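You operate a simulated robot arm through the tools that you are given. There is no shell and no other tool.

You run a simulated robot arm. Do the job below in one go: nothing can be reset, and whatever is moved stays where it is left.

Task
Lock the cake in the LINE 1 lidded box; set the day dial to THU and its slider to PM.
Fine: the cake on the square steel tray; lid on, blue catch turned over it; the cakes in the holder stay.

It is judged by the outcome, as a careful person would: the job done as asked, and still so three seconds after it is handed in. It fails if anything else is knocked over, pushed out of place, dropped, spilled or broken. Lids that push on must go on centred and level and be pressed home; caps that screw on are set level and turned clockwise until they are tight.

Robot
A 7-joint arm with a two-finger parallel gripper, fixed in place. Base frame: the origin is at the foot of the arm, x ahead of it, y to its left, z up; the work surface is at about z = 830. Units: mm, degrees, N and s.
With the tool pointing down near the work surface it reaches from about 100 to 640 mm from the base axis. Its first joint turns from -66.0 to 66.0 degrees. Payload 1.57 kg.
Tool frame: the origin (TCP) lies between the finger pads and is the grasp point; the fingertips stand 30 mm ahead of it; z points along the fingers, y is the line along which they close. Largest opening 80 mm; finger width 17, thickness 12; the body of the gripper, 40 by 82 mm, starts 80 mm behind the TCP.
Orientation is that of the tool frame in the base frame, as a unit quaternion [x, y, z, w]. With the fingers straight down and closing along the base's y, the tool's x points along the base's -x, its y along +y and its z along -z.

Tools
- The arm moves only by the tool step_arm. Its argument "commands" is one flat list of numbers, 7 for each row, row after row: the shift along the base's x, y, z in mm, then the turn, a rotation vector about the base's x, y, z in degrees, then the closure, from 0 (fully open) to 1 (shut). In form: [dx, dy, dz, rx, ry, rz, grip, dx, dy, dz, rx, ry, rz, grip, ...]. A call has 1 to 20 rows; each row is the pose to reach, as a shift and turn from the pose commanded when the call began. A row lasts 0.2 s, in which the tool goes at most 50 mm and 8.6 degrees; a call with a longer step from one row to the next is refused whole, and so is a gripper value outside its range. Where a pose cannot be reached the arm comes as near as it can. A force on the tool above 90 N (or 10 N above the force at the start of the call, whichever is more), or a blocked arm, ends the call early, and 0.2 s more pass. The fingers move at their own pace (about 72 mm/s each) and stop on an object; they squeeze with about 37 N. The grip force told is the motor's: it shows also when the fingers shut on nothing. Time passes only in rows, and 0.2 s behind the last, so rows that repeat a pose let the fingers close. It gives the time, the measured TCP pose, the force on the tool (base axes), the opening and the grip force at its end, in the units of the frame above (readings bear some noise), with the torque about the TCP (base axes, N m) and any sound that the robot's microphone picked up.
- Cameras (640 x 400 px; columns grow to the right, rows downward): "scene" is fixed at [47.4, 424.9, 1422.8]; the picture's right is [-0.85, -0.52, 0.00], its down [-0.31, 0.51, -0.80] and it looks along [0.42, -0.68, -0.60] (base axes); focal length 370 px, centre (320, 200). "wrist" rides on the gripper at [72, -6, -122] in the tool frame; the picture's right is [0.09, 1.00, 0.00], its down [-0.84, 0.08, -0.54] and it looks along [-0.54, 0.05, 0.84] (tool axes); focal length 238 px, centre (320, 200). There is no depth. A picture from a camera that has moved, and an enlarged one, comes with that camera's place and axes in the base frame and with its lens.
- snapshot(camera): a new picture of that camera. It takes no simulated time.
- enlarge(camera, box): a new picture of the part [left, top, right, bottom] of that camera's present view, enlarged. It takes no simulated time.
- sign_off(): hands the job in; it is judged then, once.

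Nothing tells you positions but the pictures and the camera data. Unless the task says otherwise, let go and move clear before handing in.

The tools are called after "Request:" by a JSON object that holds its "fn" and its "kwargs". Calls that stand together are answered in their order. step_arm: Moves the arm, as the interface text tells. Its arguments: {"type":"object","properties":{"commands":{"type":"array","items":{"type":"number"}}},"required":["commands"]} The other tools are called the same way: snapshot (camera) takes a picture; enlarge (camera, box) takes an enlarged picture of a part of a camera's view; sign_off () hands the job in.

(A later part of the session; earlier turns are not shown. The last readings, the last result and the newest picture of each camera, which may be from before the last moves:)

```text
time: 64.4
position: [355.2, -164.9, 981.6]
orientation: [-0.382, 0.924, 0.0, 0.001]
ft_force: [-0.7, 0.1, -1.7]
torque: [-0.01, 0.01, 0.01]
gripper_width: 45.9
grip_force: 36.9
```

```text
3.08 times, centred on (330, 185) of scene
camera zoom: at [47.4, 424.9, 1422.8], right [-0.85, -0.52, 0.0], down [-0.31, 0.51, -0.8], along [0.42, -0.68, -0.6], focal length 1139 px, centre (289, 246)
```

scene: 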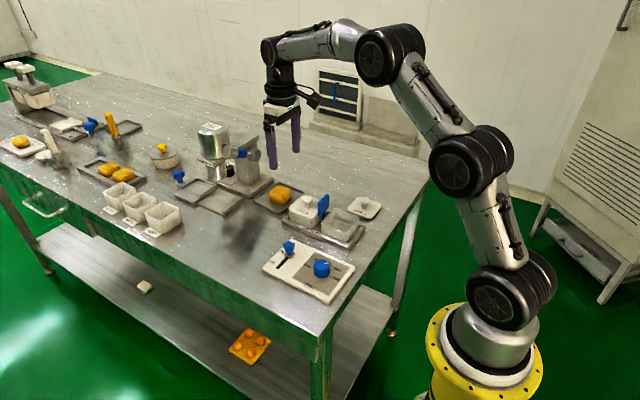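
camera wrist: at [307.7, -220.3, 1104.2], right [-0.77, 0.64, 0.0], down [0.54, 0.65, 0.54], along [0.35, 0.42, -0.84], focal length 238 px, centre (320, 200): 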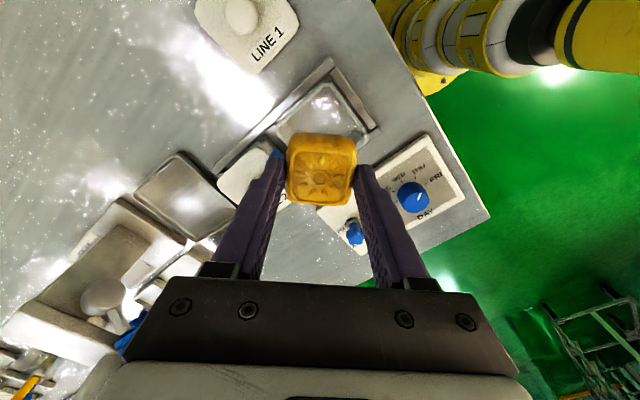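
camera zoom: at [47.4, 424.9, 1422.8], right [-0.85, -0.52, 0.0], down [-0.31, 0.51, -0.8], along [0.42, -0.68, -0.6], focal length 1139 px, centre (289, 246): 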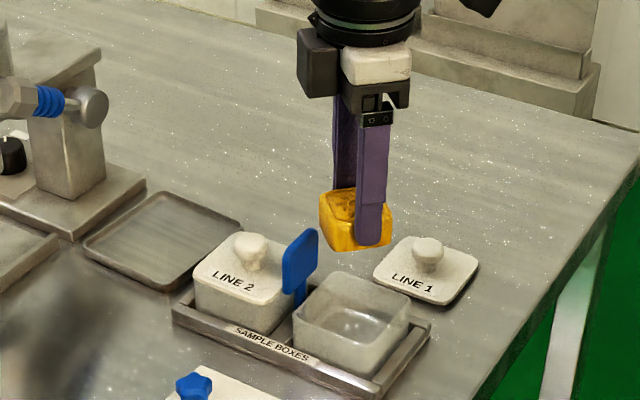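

Request:
{"fn": "enlarge", "kwargs": {"camera": "wrist", "box": [260, 60, 380, 140]}}

```text
5.00 times, centred on (320, 100) of wrist
camera zoom: at [307.7, -220.3, 1104.2], right [-0.77, 0.64, 0.0], down [0.54, 0.65, 0.54], along [0.35, 0.42, -0.84], focal length 1192 px, centre (320, 700)
```

zoom: 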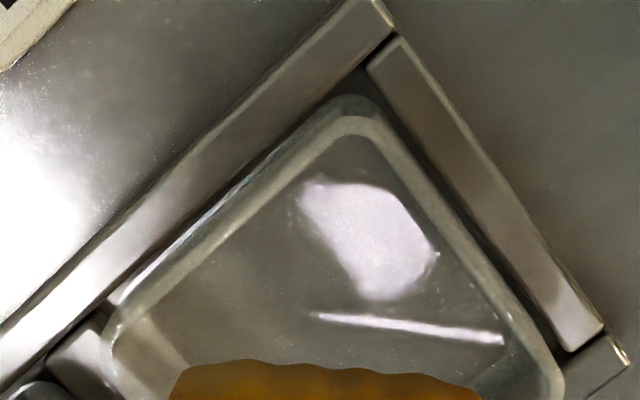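

Based on the rim corners, the cake needs about a (-3.3,-0.4) mm shift to be centred. Shifting and lowering to just above the rim to check.

Request:
{"fn": "step_arm", "kwargs": {"commands": [-3.3, -0.4, 0, 0, 0, 0, 0.6, -3.3, -0.4, -30, 0, 0, 0, 0.6, -3.3, -0.4, -55, 0, 0, 0, 0.6, -3.3, -0.4, -55, 0, 0, 0, 0.6]}}

Request:
{"fn": "enlarge", "kwargs": {"camera": "wrist", "box": [230, 80, 410, 220]}}

Request:
{"fn": "enlarge", "kwargs": {"camera": "scene", "box": [300, 170, 380, 250]}}

```text
time: 65.4
position: [351.3, -163.7, 927.4]
orientation: [-0.383, 0.924, 0.0, 0.0]
ft_force: [0.3, 0.2, -0.5]
torque: [-0.03, -0.01, -0.01]
gripper_width: 45.7
grip_force: 36.7
```

```text
2.86 times, centred on (320, 150) of wrist
camera zoom: at [305.2, -219.2, 1049.5], right [-0.77, 0.64, 0.0], down [0.54, 0.65, 0.54], along [0.35, 0.42, -0.84], focal length 681 px, centre (320, 343)
```

zoom: 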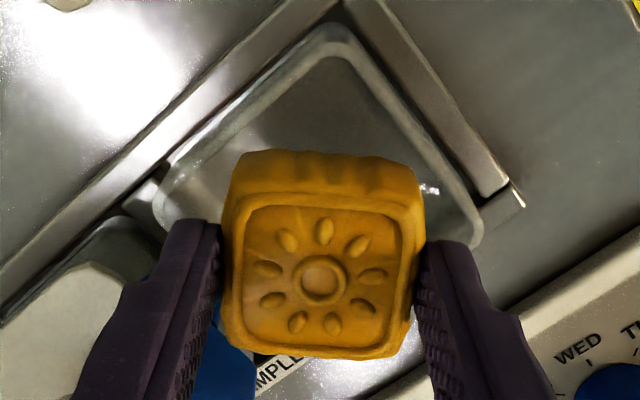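

```text
5.00 times, centred on (340, 210) of scene
camera zoom: at [47.4, 424.9, 1422.8], right [-0.85, -0.52, 0.0], down [-0.31, 0.51, -0.8], along [0.42, -0.68, -0.6], focal length 1851 px, centre (220, 150)
```

zoom: 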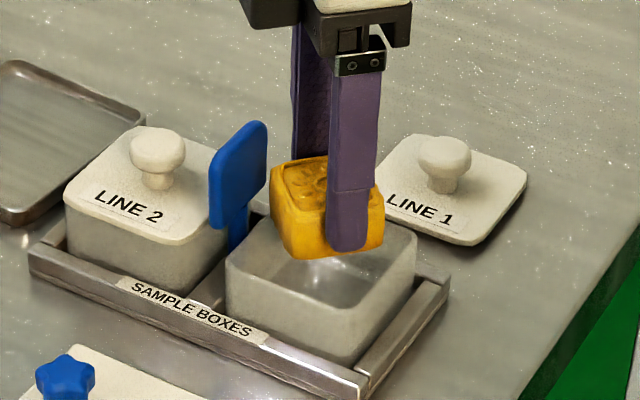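

The cake is centred over the box to within about 0.5 mm. Lowering slowly.

Request:
{"fn": "step_arm", "kwargs": {"commands": [0, 0, -6, 0, 0, 0, 0.6, 0, 0, -12, 0, 0, 0, 0.6, 0, 0, -18, 0, 0, 0, 0.6, 0, 0, -24, 0, 0, 0, 0.6, 0, 0, -30, 0, 0, 0, 0.6, 0, 0, -30, 0, 0, 0, 0.6]}}

Request:
{"fn": "enlarge", "kwargs": {"camera": "wrist", "box": [230, 80, 410, 220]}}

Request:
{"fn": "enlarge", "kwargs": {"camera": "scene", "box": [310, 180, 380, 240]}}

```text
time: 66.8
position: [351.2, -164.1, 896.6]
orientation: [-0.383, 0.924, 0.0, 0.001]
ft_force: [0.1, 0.4, -0.9]
torque: [-0.03, 0.01, 0.0]
gripper_width: 45.8
grip_force: 36.6
```

```text
2.86 times, centred on (320, 150) of wrist
camera zoom: at [304.7, -219.6, 1018.5], right [-0.77, 0.64, 0.0], down [0.54, 0.65, 0.54], along [0.35, 0.42, -0.84], focal length 681 px, centre (320, 343)
```

zoom: 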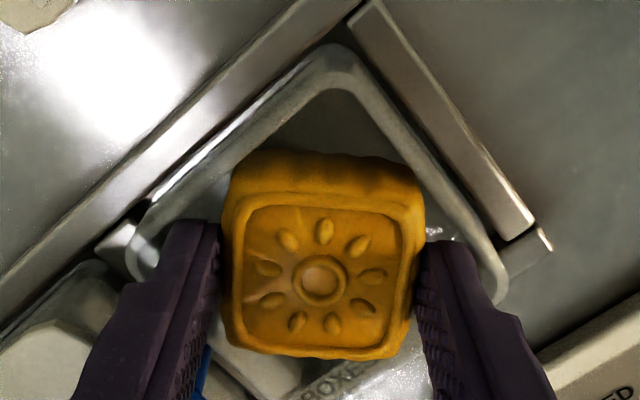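

```text
6.67 times, centred on (345, 210) of scene
camera zoom: at [47.4, 424.9, 1422.8], right [-0.85, -0.52, 0.0], down [-0.31, 0.51, -0.8], along [0.42, -0.68, -0.6], focal length 2468 px, centre (153, 133)
```

zoom: 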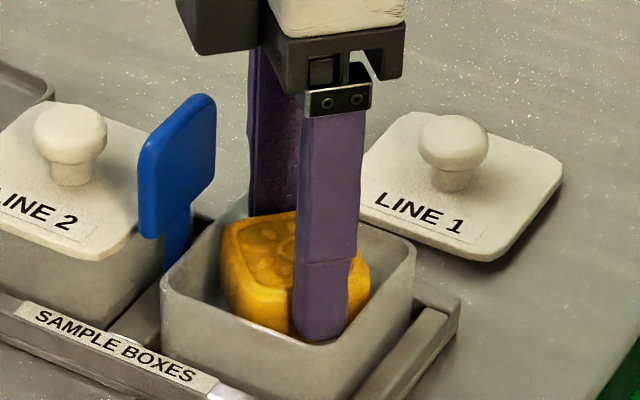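

Entering cleanly, no contact. Continuing down.

Request:
{"fn": "step_arm", "kwargs": {"commands": [0, 0, -3, 0, 0, 0, 0.6, 0, 0, -6, 0, 0, 0, 0.6, 0, 0, -9, 0, 0, 0, 0.6, 0, 0, -12, 0, 0, 0, 0.6, 0, 0, -12, 0, 0, 0, 0.6]}}

Request:
{"fn": "enlarge", "kwargs": {"camera": "wrist", "box": [230, 80, 410, 220]}}

Request:
{"fn": "enlarge", "kwargs": {"camera": "scene", "box": [310, 180, 380, 240]}}

```text
time: 68.0
position: [351.0, -165.2, 883.2]
orientation: [-0.383, 0.924, 0.0, 0.001]
ft_force: [-0.2, -0.2, -1.3]
torque: [0.03, 0.03, 0.01]
gripper_width: 45.6
grip_force: 37.3
```

```text
2.86 times, centred on (320, 150) of wrist
camera zoom: at [305.2, -220.0, 1005.6], right [-0.77, 0.64, 0.0], down [0.54, 0.65, 0.54], along [0.35, 0.42, -0.84], focal length 681 px, centre (320, 343)
```

zoom: 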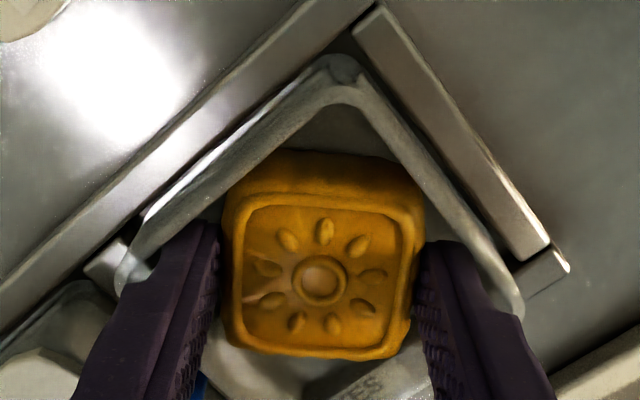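

```text
6.67 times, centred on (345, 210) of scene
camera zoom: at [47.4, 424.9, 1422.8], right [-0.85, -0.52, 0.0], down [-0.31, 0.51, -0.8], along [0.42, -0.68, -0.6], focal length 2468 px, centre (153, 133)
```

zoom: 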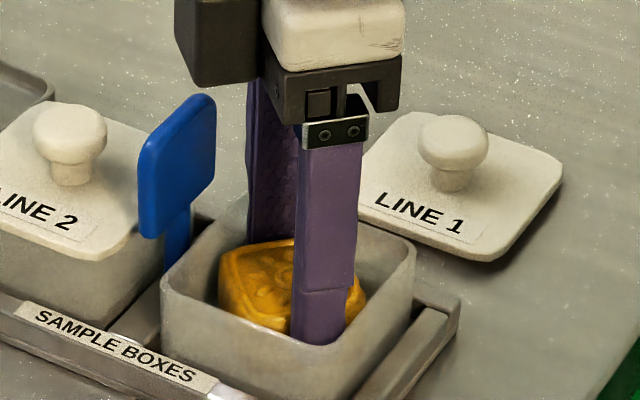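

Still free. Lowering in 1 mm steps until the cake touches the floor.

Request:
{"fn": "step_arm", "kwargs": {"commands": [0, 0, -1, 0, 0, 0, 0.6, 0, 0, -2, 0, 0, 0, 0.6, 0, 0, -3, 0, 0, 0, 0.6, 0, 0, -3, 0, 0, 0, 0.6]}}

```text
time: 69.0
position: [351.9, -165.2, 881.2]
orientation: [-0.382, 0.924, -0.001, 0.002]
ft_force: [-6.6, 5.0, 20.2]
torque: [0.21, 0.04, 0.06]
gripper_width: 46.1
grip_force: 36.8
```

Cake is on the box floor. Backing off 0.7 mm, opening the fingers slightly, and withdrawing straight up.

Request:
{"fn": "step_arm", "kwargs": {"commands": [0, 0, 0.7, 0, 0, 0, 0.6, 0, 0, 0.7, 0, 0, 0, 0.4, 0, 0, 0.7, 0, 0, 0, 0.37, 0, 0, 0.7, 0, 0, 0, 0.37]}}

Request:
{"fn": "enlarge", "kwargs": {"camera": "wrist", "box": [230, 80, 410, 220]}}

```text
time: 70.0
position: [349.8, -164.1, 881.1]
orientation: [-0.382, 0.924, 0.001, 0.001]
ft_force: [-0.7, 0.9, -0.9]
torque: [0.02, 0.04, 0.0]
gripper_width: 49.7
grip_force: 0.0
```

```text
2.86 times, centred on (320, 150) of wrist
camera zoom: at [305.3, -220.1, 1003.5], right [-0.77, 0.64, 0.0], down [0.54, 0.65, 0.54], along [0.35, 0.42, -0.84], focal length 681 px, centre (320, 343)
```

zoom: 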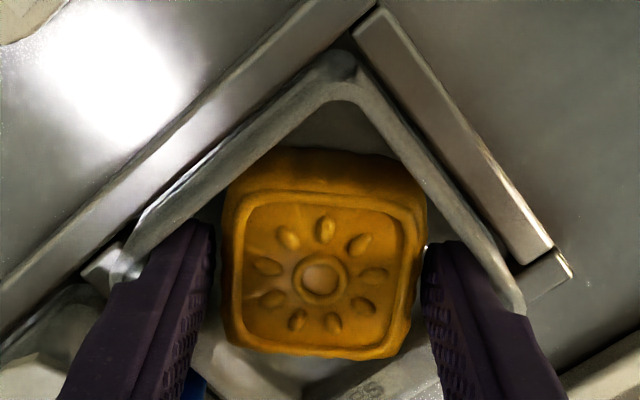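

Cake released with clear gaps. Rising out slowly.

Request:
{"fn": "step_arm", "kwargs": {"commands": [0, 0, 5, 0, 0, 0, 0.37, 0, 0, 15, 0, 0, 0, 0.37, 0, 0, 30, 0, 0, 0, 0.37, 0, 0, 60, 0, 0, 0, 0.37, 0, 0, 100, 0, 0, 0, 0.37, 0, 0, 100, 0, 0, 0, 0.37]}}

Request:
{"fn": "snapshot", "kwargs": {"camera": "wrist"}}

Request:
{"fn": "enlarge", "kwargs": {"camera": "scene", "box": [280, 170, 380, 250]}}

```text
time: 71.4
position: [351.6, -163.3, 981.8]
orientation: [-0.382, 0.924, 0.0, 0.001]
ft_force: [0.4, -0.1, 0.6]
torque: [0.0, -0.02, 0.03]
gripper_width: 50.3
grip_force: 0.1
```

```text
taken
camera wrist: at [304.9, -218.2, 1104.6], right [-0.77, 0.64, 0.0], down [0.54, 0.65, 0.54], along [0.35, 0.42, -0.84], focal length 238 px, centre (320, 200)
```

wrist: 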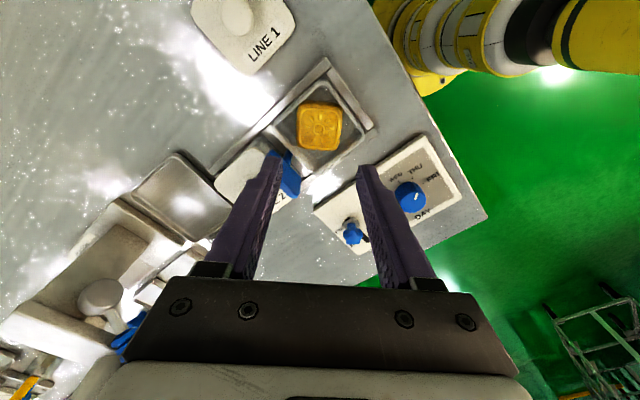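

```text
5.00 times, centred on (330, 210) of scene
camera zoom: at [47.4, 424.9, 1422.8], right [-0.85, -0.52, 0.0], down [-0.31, 0.51, -0.8], along [0.42, -0.68, -0.6], focal length 1851 px, centre (270, 150)
```

zoom: 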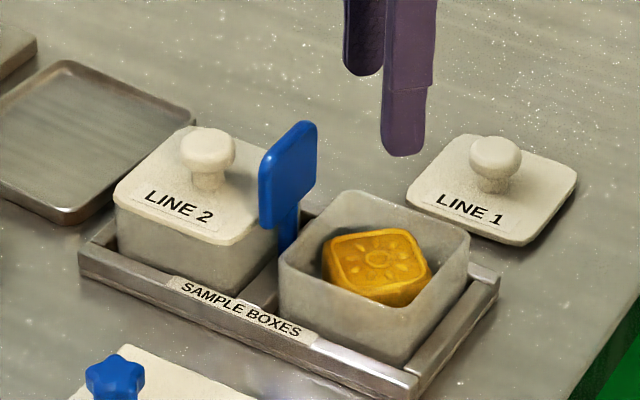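

The cake sits centred in the box. Next, the lid: straightening the gripper above it.

Request:
{"fn": "step_arm", "kwargs": {"commands": [-1, -19, 0, 0, 0, -7.5, 0.4, -2, -38, 0, 0, 0, -15, 0.4, -3, -57, 0, 0, 0, -22.5, 0.4, -4, -76, 0, 0, 0, -30, 0.4, -5, -95, 0, 0, 0, -37.5, 0.4, -7, -113, 0, 0, 0, -45, 0.4, -7, -113, 0, 0, 0, -45, 0.4]}}

Request:
{"fn": "enlarge", "kwargs": {"camera": "wrist", "box": [240, 70, 400, 190]}}

```text
time: 73.0
position: [345.6, -276.6, 982.5]
orientation: [0.001, 1.0, 0.0, 0.0]
ft_force: [0.3, -0.4, 0.2]
torque: [0.01, -0.03, 0.0]
gripper_width: 47.9
grip_force: 0.1
```

```text
3.33 times, centred on (320, 130) of wrist
camera zoom: at [273.0, -282.8, 1104.0], right [-0.09, 1.0, 0.0], down [0.84, 0.08, 0.54], along [0.54, 0.05, -0.84], focal length 794 px, centre (320, 433)
```

zoom: 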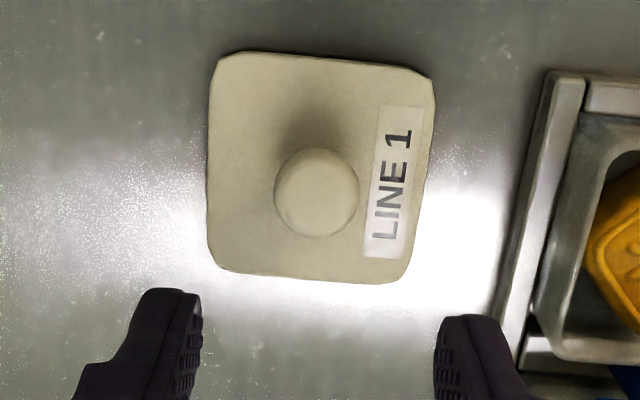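

Knob is right under the gripper. Descending to the same height I released from and gripping it again.

Request:
{"fn": "step_arm", "kwargs": {"commands": [-0.5, -0.1, -40, 0, 0, 0, 0.4, -0.5, -0.1, -80, 0, 0, 0, 0.4, -0.5, -0.1, -105, 0, 0, 0, 0.4, -0.5, -0.1, -110, 0, 0, 0, 0.4, -0.5, -0.1, -110, 0, 0, 0, 0.4]}}

Request:
{"fn": "enlarge", "kwargs": {"camera": "wrist", "box": [250, 90, 390, 230]}}

Request:
{"fn": "enlarge", "kwargs": {"camera": "scene", "box": [330, 170, 390, 220]}}

```text
time: 74.2
position: [345.0, -277.8, 870.6]
orientation: [0.0, 1.0, 0.0, 0.001]
ft_force: [0.3, 0.2, -0.1]
torque: [-0.04, -0.03, -0.05]
gripper_width: 48.1
grip_force: 0.0
```

```text
2.86 times, centred on (320, 160) of wrist
camera zoom: at [272.7, -283.6, 993.1], right [-0.09, 1.0, 0.0], down [0.84, 0.08, 0.54], along [0.54, 0.05, -0.84], focal length 681 px, centre (320, 314)
```

zoom: 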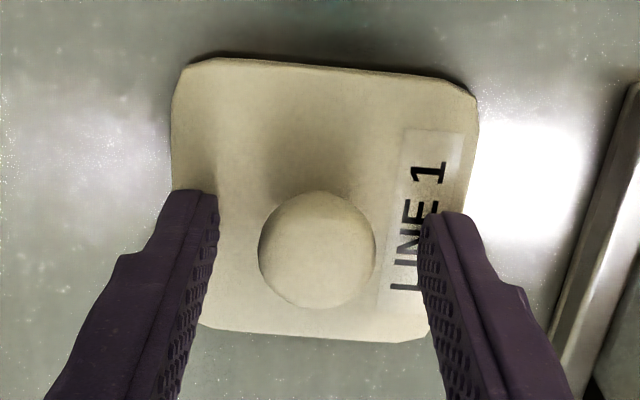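

```text
8.00 times, centred on (360, 195) of scene
camera zoom: at [47.4, 424.9, 1422.8], right [-0.85, -0.52, 0.0], down [-0.31, 0.51, -0.8], along [0.42, -0.68, -0.6], focal length 2962 px, centre (0, 240)
```

zoom: 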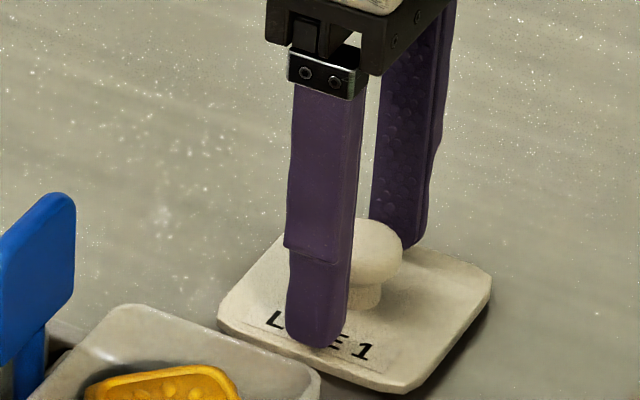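

Request:
{"fn": "step_arm", "kwargs": {"commands": [0, 0, 0, 0, 0, 0, 0.6, 0, 0, 0, 0, 0, 0, 0.8, 0, 0, 0, 0, 0, 0, 1, 0, 0, 0, 0, 0, 0, 1, 0, 0, 0, 0, 0, 0, 1]}}

Request:
{"fn": "enlarge", "kwargs": {"camera": "scene", "box": [330, 170, 390, 220]}}

```text
time: 75.4
position: [344.2, -277.3, 871.4]
orientation: [0.0, 1.0, 0.0, 0.001]
ft_force: [0.5, 0.6, 0.6]
torque: [0.0, -0.03, -0.02]
gripper_width: 24.3
grip_force: 35.8
```

```text
8.00 times, centred on (360, 195) of scene
camera zoom: at [47.4, 424.9, 1422.8], right [-0.85, -0.52, 0.0], down [-0.31, 0.51, -0.8], along [0.42, -0.68, -0.6], focal length 2962 px, centre (0, 240)
```

zoom: 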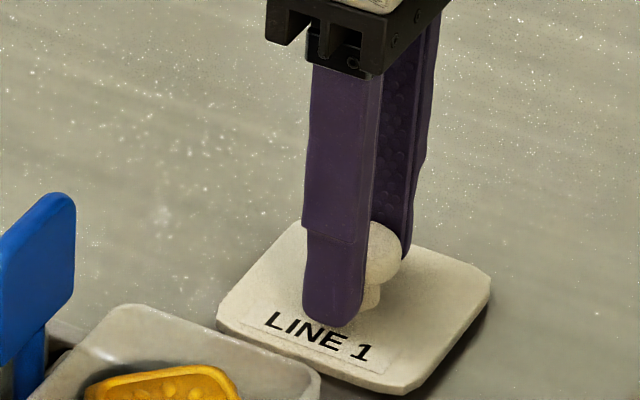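

Gripped as before (24.3 mm). Lifting and carrying back by (+10,+115), then hovering above the box.

Request:
{"fn": "step_arm", "kwargs": {"commands": [0, 0, 10, 0, 0, 0, 1, 0, 0, 40, 0, 0, 0, 1, 0, 0, 80, 0, 0, 0, 1, 0, 0, 110, 0, 0, 0, 1, 3, 30, 110, 0, 0, 0, 1, 6, 60, 110, 0, 0, 0, 1, 9, 90, 110, 0, 0, 0, 1, 10, 115, 110, 0, 0, 0, 1, 10, 115, 90, 0, 0, 0, 1, 10, 115, 70, 0, 0, 0, 1, 10, 115, 70, 0, 0, 0, 1]}}

Request:
{"fn": "snapshot", "kwargs": {"camera": "wrist"}}

Request:
{"fn": "enlarge", "kwargs": {"camera": "wrist", "box": [240, 60, 400, 220]}}

Request:
{"fn": "enlarge", "kwargs": {"camera": "scene", "box": [290, 170, 380, 250]}}

```text
time: 77.8
position: [355.0, -162.2, 941.3]
orientation: [0.0, 1.0, 0.0, 0.002]
ft_force: [-0.6, 0.1, 0.1]
torque: [0.0, 0.04, 0.0]
gripper_width: 24.3
grip_force: 36.3
```

```text
taken
camera wrist: at [282.7, -168.0, 1063.7], right [-0.09, 1.0, 0.0], down [0.84, 0.08, 0.54], along [0.54, 0.05, -0.84], focal length 238 px, centre (320, 200)
```

wrist: 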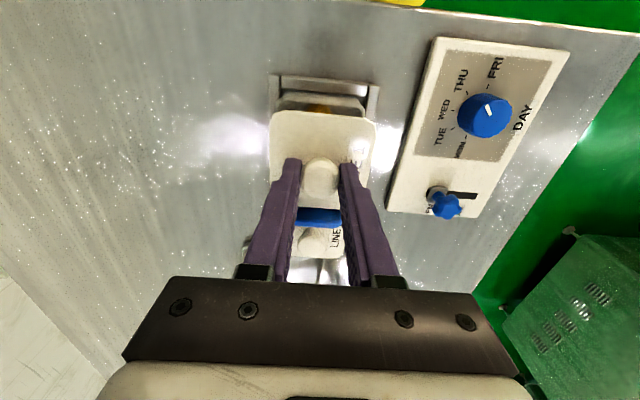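

```text
2.50 times, centred on (320, 140) of wrist
camera zoom: at [282.7, -168.0, 1063.7], right [-0.09, 1.0, 0.0], down [0.84, 0.08, 0.54], along [0.54, 0.05, -0.84], focal length 596 px, centre (320, 350)
```

zoom: 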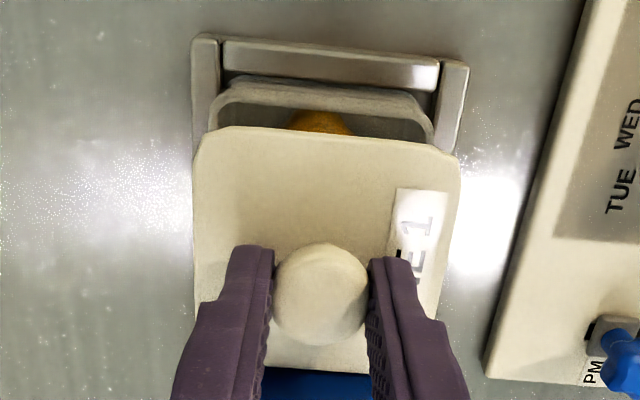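

```text
5.00 times, centred on (335, 210) of scene
camera zoom: at [47.4, 424.9, 1422.8], right [-0.85, -0.52, 0.0], down [-0.31, 0.51, -0.8], along [0.42, -0.68, -0.6], focal length 1851 px, centre (245, 150)
```

zoom: 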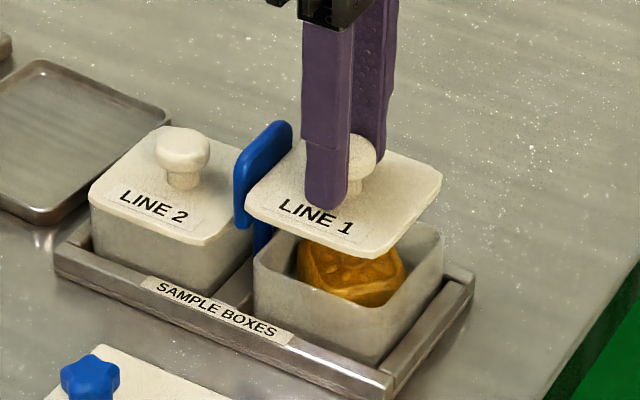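

Lid aligned over the box (mechanically repeated position). Lowering to just above the rim and checking.

Request:
{"fn": "step_arm", "kwargs": {"commands": [0, 0, -8, 0, 0, 0, 1, 0, 0, -16, 0, 0, 0, 1, 0, 0, -22, 0, 0, 0, 1, 0, 0, -22, 0, 0, 0, 1]}}

Request:
{"fn": "enlarge", "kwargs": {"camera": "wrist", "box": [240, 60, 400, 220]}}

Request:
{"fn": "enlarge", "kwargs": {"camera": "scene", "box": [310, 190, 380, 250]}}

```text
time: 78.8
position: [353.7, -162.1, 919.7]
orientation: [0.0, 1.0, -0.001, 0.001]
ft_force: [-0.1, -0.4, 0.0]
torque: [-0.01, -0.01, -0.02]
gripper_width: 24.5
grip_force: 36.2
```

```text
2.50 times, centred on (320, 140) of wrist
camera zoom: at [282.3, -168.7, 1041.6], right [-0.09, 1.0, 0.0], down [0.84, 0.08, 0.54], along [0.54, 0.05, -0.84], focal length 596 px, centre (320, 350)
```

zoom: 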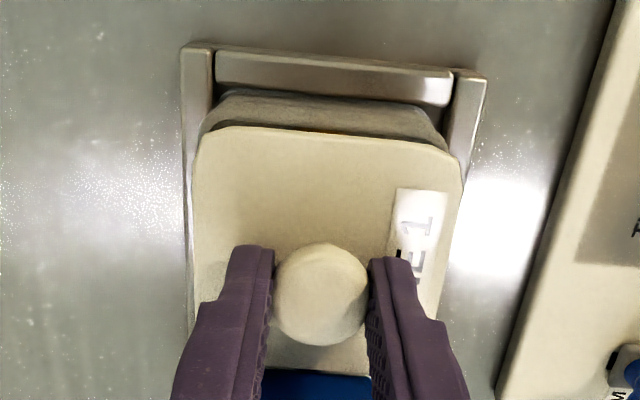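

```text
6.67 times, centred on (345, 220) of scene
camera zoom: at [47.4, 424.9, 1422.8], right [-0.85, -0.52, 0.0], down [-0.31, 0.51, -0.8], along [0.42, -0.68, -0.6], focal length 2468 px, centre (153, 67)
```

zoom: 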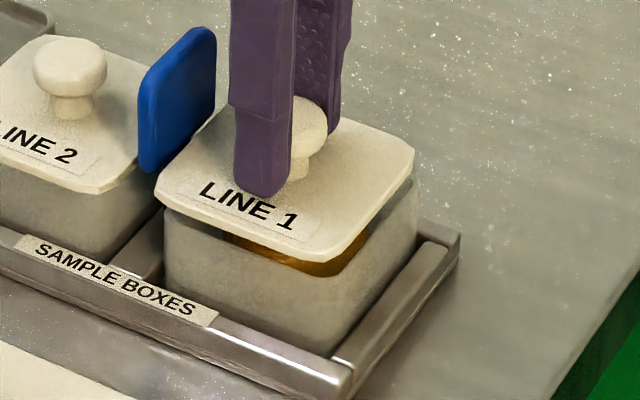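

Request:
{"fn": "step_arm", "kwargs": {"commands": [0, 0, -2, 0, 0, 0, 1, 0, 0, -4, 0, 0, 0, 1, 0, 0, -5, 0, 0, 0, 1, 0, 0, -5, 0, 0, 0, 1]}}

Request:
{"fn": "enlarge", "kwargs": {"camera": "scene", "box": [310, 190, 380, 250]}}

Request:
{"fn": "enlarge", "kwargs": {"camera": "wrist", "box": [240, 60, 400, 220]}}

```text
time: 79.8
position: [355.1, -162.1, 914.9]
orientation: [0.0, 1.0, 0.0, 0.001]
ft_force: [0.5, 0.1, 0.1]
torque: [0.0, 0.02, 0.0]
gripper_width: 24.0
grip_force: 36.2
```

```text
6.67 times, centred on (345, 220) of scene
camera zoom: at [47.4, 424.9, 1422.8], right [-0.85, -0.52, 0.0], down [-0.31, 0.51, -0.8], along [0.42, -0.68, -0.6], focal length 2468 px, centre (153, 67)
```

zoom: 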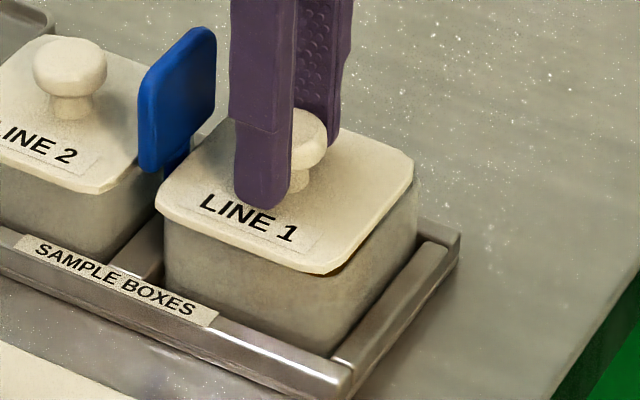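

```text
2.50 times, centred on (320, 140) of wrist
camera zoom: at [282.1, -168.5, 1036.7], right [-0.09, 1.0, 0.0], down [0.84, 0.08, 0.54], along [0.54, 0.05, -0.84], focal length 596 px, centre (320, 350)
```

zoom: 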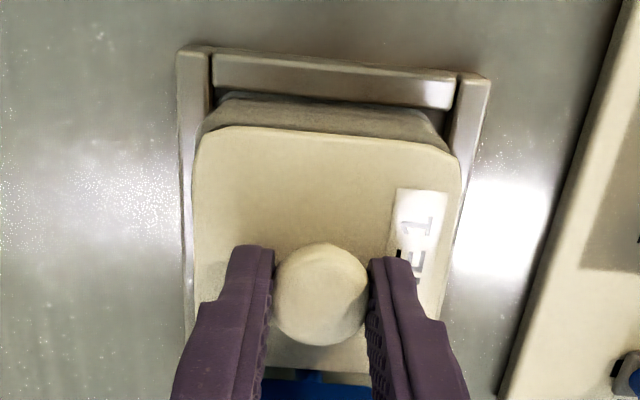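

The lid is just above the rim. Zooming in tight to compare the overhang on both sides before pressing.

Request:
{"fn": "enlarge", "kwargs": {"camera": "scene", "box": [322, 205, 362, 240]}}

Request:
{"fn": "enlarge", "kwargs": {"camera": "scene", "box": [284, 195, 324, 230]}}

Request:
{"fn": "enlarge", "kwargs": {"camera": "wrist", "box": [280, 70, 370, 130]}}

```text
11.43 times, centred on (342, 222) of scene
camera zoom: at [47.4, 424.9, 1422.8], right [-0.85, -0.52, 0.0], down [-0.31, 0.51, -0.8], along [0.42, -0.68, -0.6], focal length 4231 px, centre (69, -57)
```

zoom: 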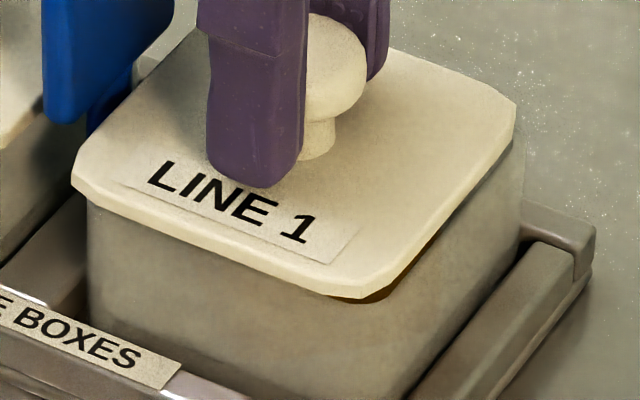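

```text
11.43 times, centred on (304, 212) of scene
camera zoom: at [47.4, 424.9, 1422.8], right [-0.85, -0.52, 0.0], down [-0.31, 0.51, -0.8], along [0.42, -0.68, -0.6], focal length 4231 px, centre (503, 57)
```

zoom: 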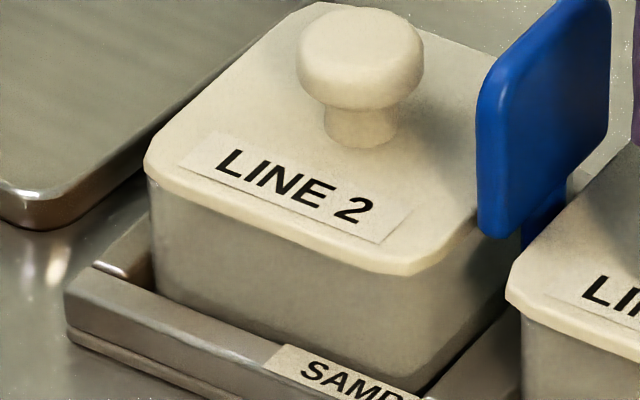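

```text
6.67 times, centred on (325, 100) of wrist
camera zoom: at [282.1, -168.5, 1036.7], right [-0.09, 1.0, 0.0], down [0.84, 0.08, 0.54], along [0.54, 0.05, -0.84], focal length 1589 px, centre (287, 867)
```

zoom: 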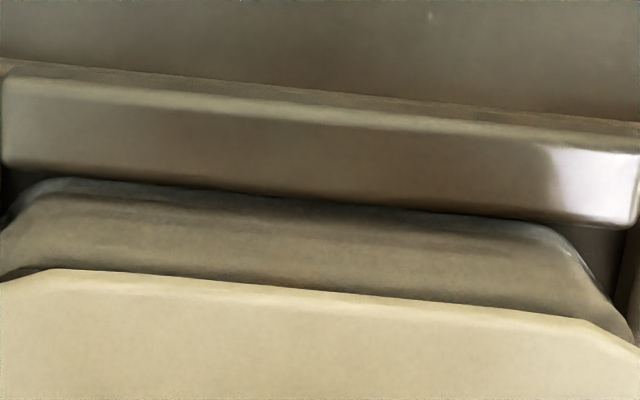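

The lid sits about 1.7 mm too far toward image-left (mostly +x) relative to the box. Correcting by (-1.7,-0.5) and rechecking.

Request:
{"fn": "step_arm", "kwargs": {"commands": [-0.9, -0.3, 0, 0, 0, 0, 1, -1.7, -0.5, 0, 0, 0, 0, 1, -1.7, -0.5, 0, 0, 0, 0, 1]}}

Request:
{"fn": "enlarge", "kwargs": {"camera": "scene", "box": [322, 205, 362, 240]}}

Request:
{"fn": "enlarge", "kwargs": {"camera": "wrist", "box": [260, 70, 390, 170]}}

```text
time: 80.6
position: [351.4, -162.3, 914.0]
orientation: [-0.001, 1.0, 0.0, 0.002]
ft_force: [1.5, -0.7, -0.4]
torque: [-0.01, 0.0, -0.02]
gripper_width: 24.0
grip_force: 36.0
```

```text
11.43 times, centred on (342, 222) of scene
camera zoom: at [47.4, 424.9, 1422.8], right [-0.85, -0.52, 0.0], down [-0.31, 0.51, -0.8], along [0.42, -0.68, -0.6], focal length 4231 px, centre (69, -57)
```

zoom: 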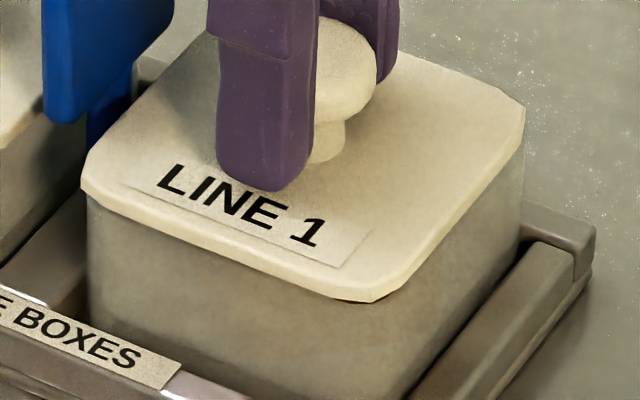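

```text
4.00 times, centred on (325, 120) of wrist
camera zoom: at [280.1, -168.9, 1036.4], right [-0.09, 1.0, 0.0], down [0.84, 0.08, 0.54], along [0.54, 0.05, -0.84], focal length 953 px, centre (300, 520)
```

zoom: 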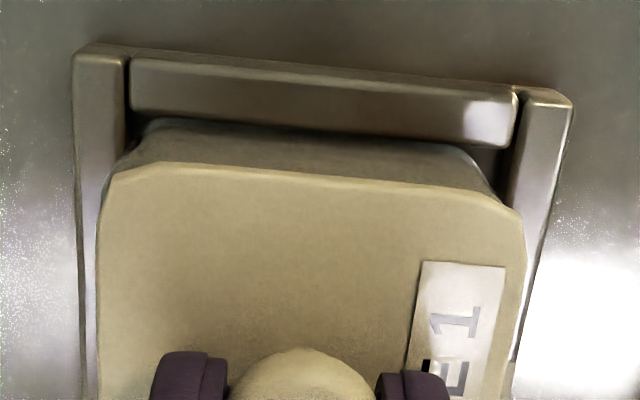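

Overhang now matches LINE 2's lid. Lowering gently to seat.

Request:
{"fn": "step_arm", "kwargs": {"commands": [0, 0, -1, 0, 0, 0, 1, 0, 0, -2, 0, 0, 0, 1, 0, 0, -2, 0, 0, 0, 1]}}

Request:
{"fn": "enlarge", "kwargs": {"camera": "scene", "box": [322, 205, 362, 240]}}

```text
time: 81.4
position: [351.7, -163.2, 912.5]
orientation: [-0.001, 1.0, -0.001, 0.0]
ft_force: [-0.3, -0.4, -0.3]
torque: [-0.03, -0.02, 0.02]
gripper_width: 24.3
grip_force: 36.1
```

```text
11.43 times, centred on (342, 222) of scene
camera zoom: at [47.4, 424.9, 1422.8], right [-0.85, -0.52, 0.0], down [-0.31, 0.51, -0.8], along [0.42, -0.68, -0.6], focal length 4231 px, centre (69, -57)
```

zoom: 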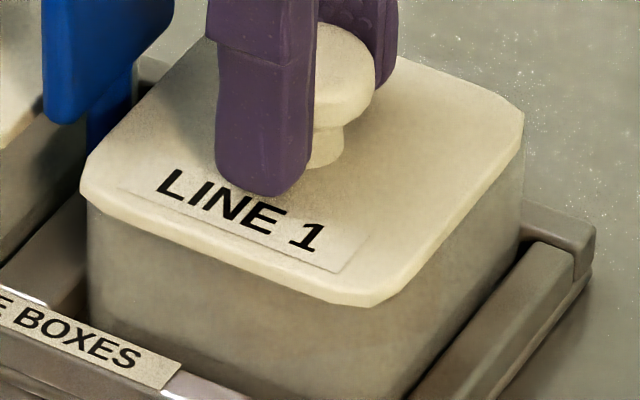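

Request:
{"fn": "step_arm", "kwargs": {"commands": [0, 0, -1, 0, 0, 0, 1, 0, 0, -2, 0, 0, 0, 1, 0, 0, -2, 0, 0, 0, 1]}}

Request:
{"fn": "enlarge", "kwargs": {"camera": "scene", "box": [322, 205, 362, 240]}}

```text
time: 82.2
position: [353.1, -163.8, 910.2]
orientation: [0.0, 1.0, 0.0, 0.001]
ft_force: [0.5, 1.2, -0.1]
torque: [0.0, 0.0, 0.01]
gripper_width: 24.2
grip_force: 36.1
```

```text
11.43 times, centred on (342, 222) of scene
camera zoom: at [47.4, 424.9, 1422.8], right [-0.85, -0.52, 0.0], down [-0.31, 0.51, -0.8], along [0.42, -0.68, -0.6], focal length 4231 px, centre (69, -57)
```

zoom: 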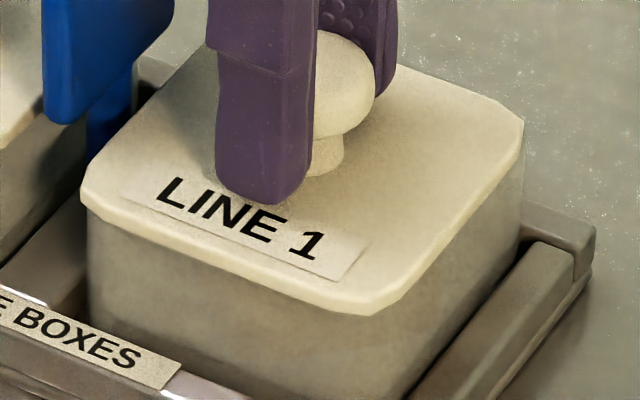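

Request:
{"fn": "step_arm", "kwargs": {"commands": [0, 0, -0.7, 0, 0, 0, 1, 0, 0, -1.5, 0, 0, 0, 1, 0, 0, -1.5, 0, 0, 0, 1]}}

Request:
{"fn": "enlarge", "kwargs": {"camera": "scene", "box": [322, 205, 362, 240]}}

```text
time: 83.0
position: [353.7, -163.3, 911.2]
orientation: [0.0, 1.0, 0.0, 0.002]
ft_force: [-9.0, -0.9, 24.0]
torque: [0.02, 0.49, -0.02]
gripper_width: 24.2
grip_force: 36.0
heard: snap
```

```text
11.43 times, centred on (342, 222) of scene
camera zoom: at [46.9, 425.0, 1422.8], right [-0.85, -0.52, 0.0], down [-0.31, 0.51, -0.8], along [0.42, -0.68, -0.6], focal length 4231 px, centre (69, -57)
```

zoom: 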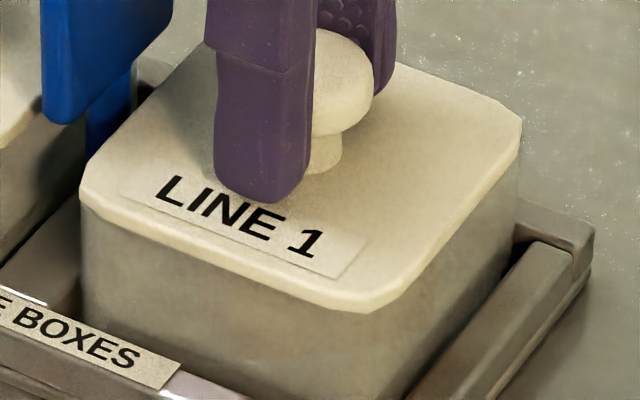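

A snap — the lid seated with 24 N. Releasing the knob and checking it is level.

Request:
{"fn": "step_arm", "kwargs": {"commands": [0, 0, 0.5, 0, 0, 0, 0.8, 0, 0, 0.5, 0, 0, 0, 0.5, 0, 0, 0.5, 0, 0, 0, 0.45, 0, 0, 20, 0, 0, 0, 0.45, 0, 0, 55, 0, 0, 0, 0.5, 0, 0, 55, 0, 0, 0, 0.7]}}

Request:
{"fn": "enlarge", "kwargs": {"camera": "scene", "box": [280, 180, 370, 250]}}

Request:
{"fn": "enlarge", "kwargs": {"camera": "wrist", "box": [240, 60, 400, 220]}}

```text
time: 84.4
position: [351.9, -163.1, 963.6]
orientation: [0.0, 1.0, 0.001, 0.002]
ft_force: [-1.6, -0.2, 0.5]
torque: [-0.01, 0.0, 0.02]
gripper_width: 23.8
grip_force: 0.1
```

```text
5.71 times, centred on (325, 215) of scene
camera zoom: at [47.4, 424.9, 1422.8], right [-0.85, -0.52, 0.0], down [-0.31, 0.51, -0.8], along [0.42, -0.68, -0.6], focal length 2116 px, centre (291, 114)
```

zoom: 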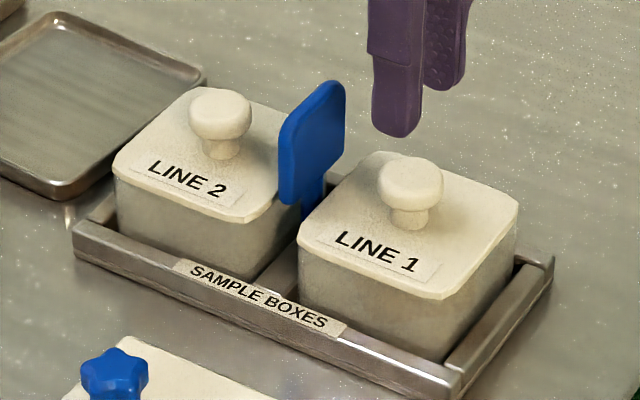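

```text
2.50 times, centred on (320, 140) of wrist
camera zoom: at [278.9, -169.5, 1086.1], right [-0.09, 1.0, 0.0], down [0.84, 0.08, 0.54], along [0.54, 0.05, -0.84], focal length 596 px, centre (320, 350)
```

zoom: 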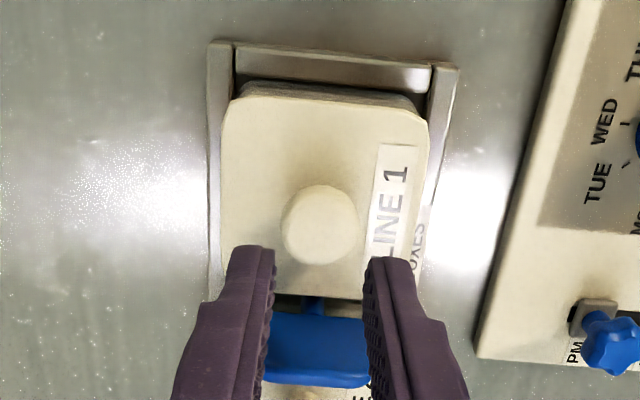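

Lid looks level and in its original position. To be sure it is home, I'll press on the knob top with closed fingers.

Request:
{"fn": "step_arm", "kwargs": {"commands": [0, 0, 0, 0, 0, 0, 1, 0, 0, 0, 0, 0, 0, 1, 0, 0, -15, 0, 0, 0, 1, 0, 0, -27, 0, 0, 0, 1, 0, 0, -30, 0, 0, 0, 1, 0, 0, -32, 0, 0, 0, 1]}}

```text
time: 85.8
position: [352.6, -164.8, 931.6]
orientation: [0.0, 1.0, 0.0, 0.002]
ft_force: [0.1, 1.1, -0.5]
torque: [0.04, 0.01, -0.02]
gripper_width: 0.1
grip_force: 21.5
```

Request:
{"fn": "step_arm", "kwargs": {"commands": [0, 0, -1, 0, 0, 0, 1, 0, 0, -2, 0, 0, 0, 1, 0, 0, -3, 0, 0, 0, 1, 0, 0, -4, 0, 0, 0, 1, 0, 0, -4, 0, 0, 0, 1]}}

```text
time: 87.0
position: [351.6, -163.7, 929.7]
orientation: [0.0, 1.0, -0.001, 0.002]
ft_force: [-9.3, 4.0, 32.0]
torque: [0.05, 0.34, 0.0]
gripper_width: 0.1
grip_force: 20.9
```

Request:
{"fn": "step_arm", "kwargs": {"commands": [0, 0, -1, 0, 0, 0, 1, 0, 0, -2, 0, 0, 0, 1, 0, 0, -2, 0, 0, 0, 1]}}

Request:
{"fn": "enlarge", "kwargs": {"camera": "scene", "box": [280, 180, 370, 250]}}

```text
time: 87.8
position: [352.7, -163.7, 930.0]
orientation: [0.0, 1.0, -0.002, 0.003]
ft_force: [-15.5, 4.4, 51.6]
torque: [0.15, 0.58, 0.01]
gripper_width: 0.0
grip_force: 21.3
```

```text
5.71 times, centred on (325, 215) of scene
camera zoom: at [46.4, 425.3, 1422.7], right [-0.85, -0.52, 0.0], down [-0.31, 0.51, -0.8], along [0.42, -0.68, -0.6], focal length 2116 px, centre (291, 114)
```

zoom: 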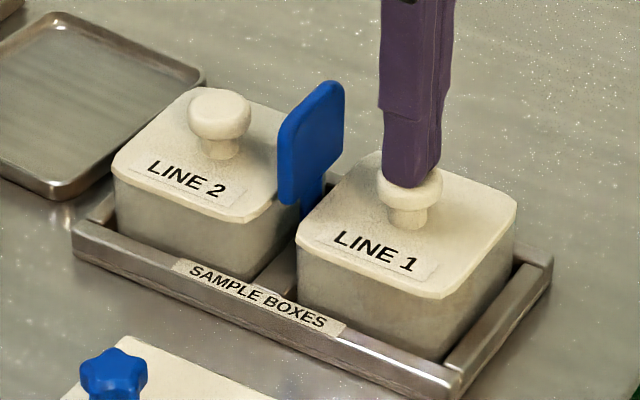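

Lid is firmly home (held 50 N without moving). Rising, then rotating the gripper +90° above the catch.

Request:
{"fn": "step_arm", "kwargs": {"commands": [0, 0, 10, 0, 0, 0, 1, 0, 0, 45, 0, 0, 0, 1, 0, 0, 80, 0, 0, 0, 0.8, 4, 0, 80, 0, 0, 8.2, 0.7, 8, 0, 80, 0, 0, 16.4, 0.7, 12, 0, 80, 0, 0, 24.6, 0.7, 16, 0, 80, 0, 0, 32.8, 0.7, 20, 0, 80, 0, 0, 41, 0.7, 24, 0, 80, 0, 0, 49.2, 0.7, 28, 0, 80, 0, 0, 57.4, 0.7, 32, 0, 80, 0, 0, 65.6, 0.7, 36, 0, 80, 0, 0, 73.8, 0.7, 40, 0, 80, 0, 0, 82, 0.7, 45.2, 0.2, 80, 0, 0, 90, 0.7, 45.2, 0.2, 80, 0, 0, 90, 0.7]}}

Request:
{"fn": "enlarge", "kwargs": {"camera": "wrist", "box": [240, 60, 400, 220]}}

Request:
{"fn": "enlarge", "kwargs": {"camera": "scene", "box": [280, 170, 370, 250]}}

```text
time: 91.0
position: [397.4, -163.0, 1004.9]
orientation: [0.707, -0.707, -0.001, -0.001]
ft_force: [0.2, -0.4, 0.2]
torque: [0.0, 0.02, -0.01]
gripper_width: 24.0
grip_force: 0.1
```

```text
2.50 times, centred on (320, 140) of wrist
camera zoom: at [404.2, -234.2, 1128.3], right [-1.0, -0.09, 0.0], down [-0.08, 0.84, 0.54], along [-0.05, 0.54, -0.84], focal length 596 px, centre (320, 350)
```

zoom: 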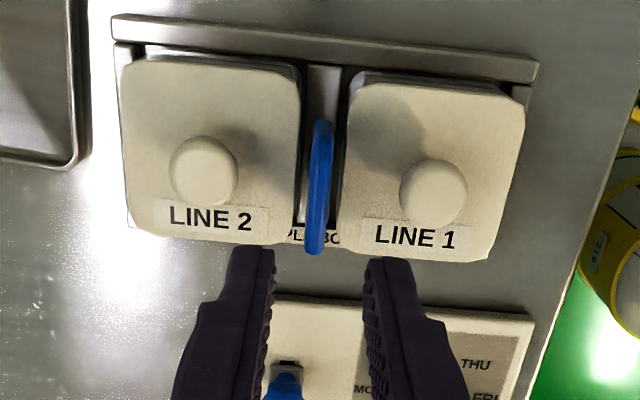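

```text
5.00 times, centred on (325, 210) of scene
camera zoom: at [47.4, 424.9, 1422.8], right [-0.85, -0.52, 0.0], down [-0.31, 0.51, -0.8], along [0.42, -0.68, -0.6], focal length 1851 px, centre (295, 150)
```

zoom: 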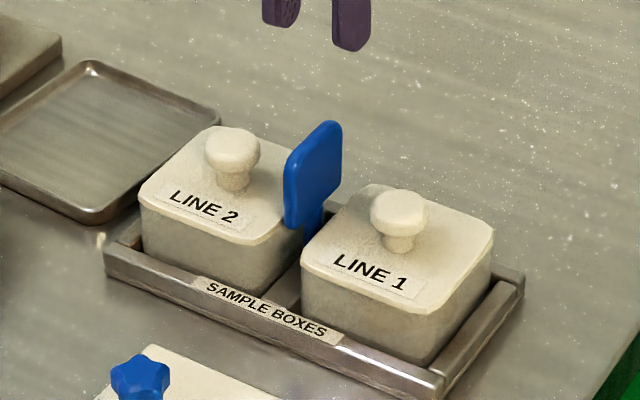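

Aligned with the plate. Descending and gripping it.

Request:
{"fn": "step_arm", "kwargs": {"commands": [0, 0, -40, 0, 0, 0, 0.72, 0, 0, -75, 0, 0, 0, 0.72, 0, 0, -94, 0, 0, 0, 0.72, 0, 0, -94, 0, 0, 0, 0.72, 0, 0, -94, 0, 0, 0, 0.9, 0, 0, -94, 0, 0, 0, 1, 0, 0, -94, 0, 0, 0, 1]}}

Request:
{"fn": "enlarge", "kwargs": {"camera": "scene", "box": [280, 170, 370, 250]}}

```text
time: 92.6
position: [398.4, -163.5, 912.6]
orientation: [-0.707, 0.707, 0.0, 0.001]
ft_force: [9.6, 0.8, -6.0]
torque: [-0.12, -0.03, -0.04]
gripper_width: 8.0
grip_force: 27.3
```

```text
5.00 times, centred on (325, 210) of scene
camera zoom: at [47.7, 424.9, 1422.8], right [-0.85, -0.52, 0.0], down [-0.31, 0.51, -0.8], along [0.42, -0.68, -0.6], focal length 1851 px, centre (295, 150)
```

zoom: 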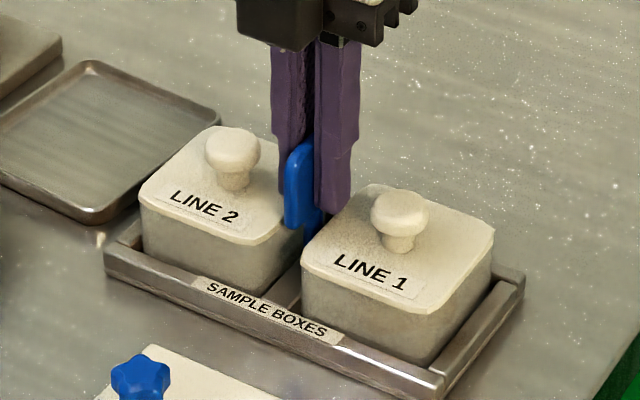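

Turning the catch back over the lids (-90°), in two stages.

Request:
{"fn": "step_arm", "kwargs": {"commands": [0.5, 0, 0, 0, 0, -8, 1, 0.5, 0, 0, 0, 0, -16, 1, 0.5, 0, 0, 0, 0, -24, 1, 0.5, 0, 0, 0, 0, -32, 1, 0.5, 0, 0, 0, 0, -40, 1, 0.5, 0, 0, 0, 0, -45, 1]}}

Request:
{"fn": "enlarge", "kwargs": {"camera": "scene", "box": [280, 170, 370, 250]}}

```text
time: 94.0
position: [398.8, -161.9, 913.0]
orientation: [-0.381, 0.925, 0.0, -0.001]
ft_force: [-8.3, -6.7, 3.1]
torque: [0.34, -0.37, -0.01]
gripper_width: 7.6
grip_force: 26.5
```

```text
5.00 times, centred on (325, 210) of scene
camera zoom: at [47.2, 424.7, 1422.9], right [-0.85, -0.52, 0.0], down [-0.31, 0.51, -0.8], along [0.42, -0.68, -0.6], focal length 1851 px, centre (295, 150)
```

zoom: 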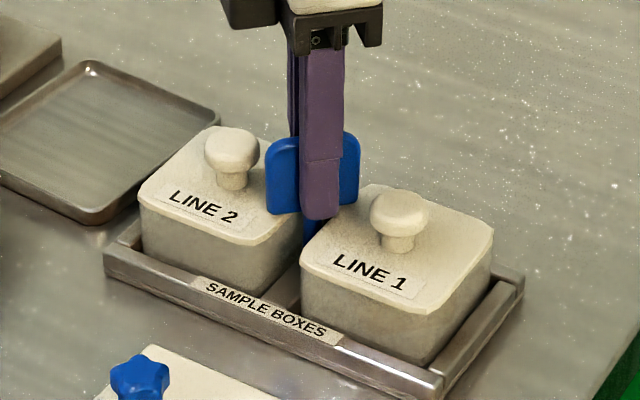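

Request:
{"fn": "step_arm", "kwargs": {"commands": [0, 0, 0, 0, 0, -8, 1, 0, 0, 0, 0, 0, -16, 1, 0, 0, 0, 0, 0, -24, 1, 0, 0, 0, 0, 0, -32, 1, 0, 0, 0, 0, 0, -40, 1, 0, 0, 0, 0, 0, -45, 1, 0, 0, 0, 0, 0, -45, 1]}}

Request:
{"fn": "enlarge", "kwargs": {"camera": "scene", "box": [280, 170, 370, 250]}}

```text
time: 95.6
position: [397.1, -161.8, 912.2]
orientation: [0.001, 1.0, 0.001, -0.001]
ft_force: [-14.5, 9.6, 10.0]
torque: [0.04, -0.08, 0.08]
gripper_width: 7.4
grip_force: 26.8
```

```text
5.00 times, centred on (325, 210) of scene
camera zoom: at [46.9, 425.2, 1422.8], right [-0.85, -0.52, 0.0], down [-0.31, 0.51, -0.8], along [0.42, -0.68, -0.6], focal length 1851 px, centre (295, 150)
```

zoom: 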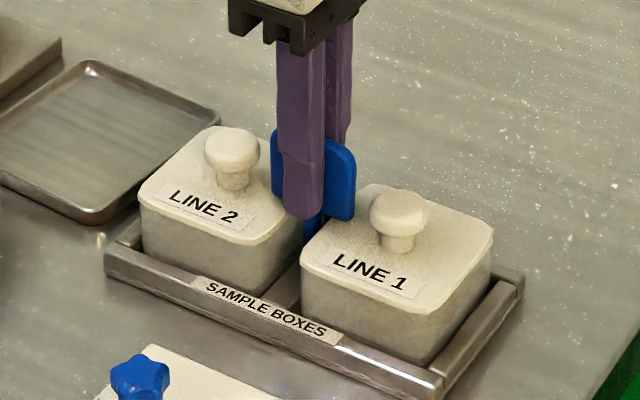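

The plate is back along x over the lids. Relieving side load, opening and rising.

Request:
{"fn": "step_arm", "kwargs": {"commands": [-0.8, 0.5, 0, 0, 0, 0, 1, -0.8, 0.5, 0, 0, 0, 0, 0.8, -0.8, 0.5, 0, 0, 0, 0, 0.7, -0.8, 0.5, 0, 0, 0, 0, 0.6, -0.8, 0.5, 30, 0, 0, 0, 0.6, -0.8, 0.5, 70, 0, 0, 0, 0.6, -0.8, 0.5, 110, 0, 0, 0, 0.5, -0.8, 0.5, 110, 0, 0, 0, 0.5]}}

Request:
{"fn": "snapshot", "kwargs": {"camera": "wrist"}}

Request:
{"fn": "enlarge", "kwargs": {"camera": "wrist", "box": [240, 40, 400, 200]}}

Request:
{"fn": "enlarge", "kwargs": {"camera": "scene", "box": [280, 180, 370, 250]}}

```text
time: 97.4
position: [395.8, -163.7, 1023.7]
orientation: [0.0, 1.0, 0.0, 0.0]
ft_force: [-0.5, -0.1, 0.2]
torque: [-0.01, -0.03, 0.02]
gripper_width: 40.2
grip_force: 0.0
```

```text
taken
camera wrist: at [325.1, -169.9, 1145.3], right [-0.09, 1.0, 0.0], down [0.84, 0.08, 0.54], along [0.54, 0.05, -0.84], focal length 238 px, centre (320, 200)
```

wrist: 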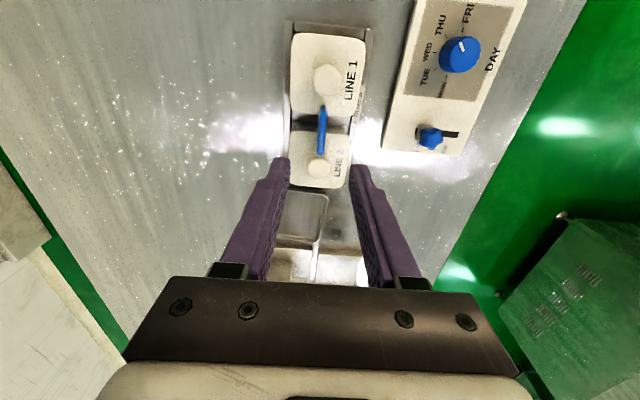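

```text
2.50 times, centred on (320, 120) of wrist
camera zoom: at [325.1, -169.9, 1145.3], right [-0.09, 1.0, 0.0], down [0.84, 0.08, 0.54], along [0.54, 0.05, -0.84], focal length 596 px, centre (320, 400)
```

zoom: 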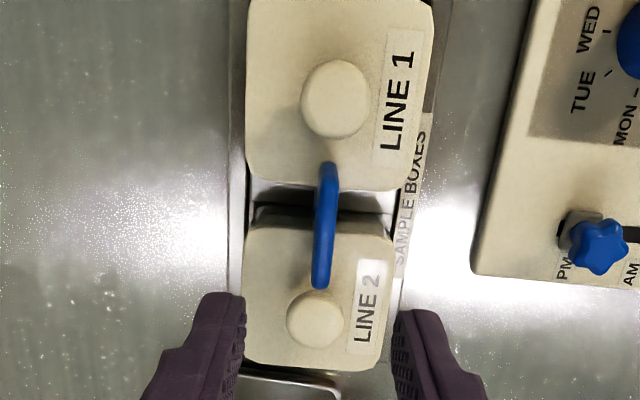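

```text
5.71 times, centred on (325, 215) of scene
camera zoom: at [47.4, 424.9, 1422.8], right [-0.85, -0.52, 0.0], down [-0.31, 0.51, -0.8], along [0.42, -0.68, -0.6], focal length 2116 px, centre (291, 114)
```

zoom: 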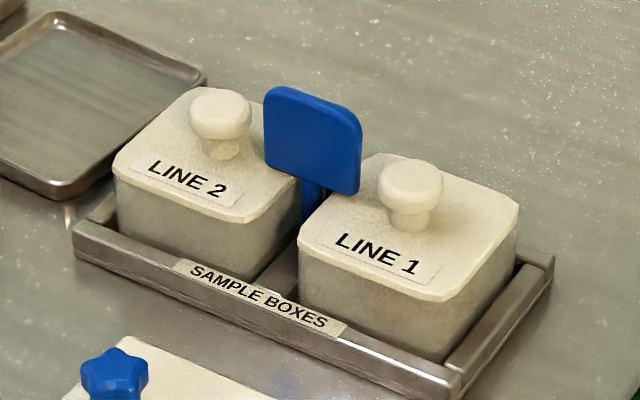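

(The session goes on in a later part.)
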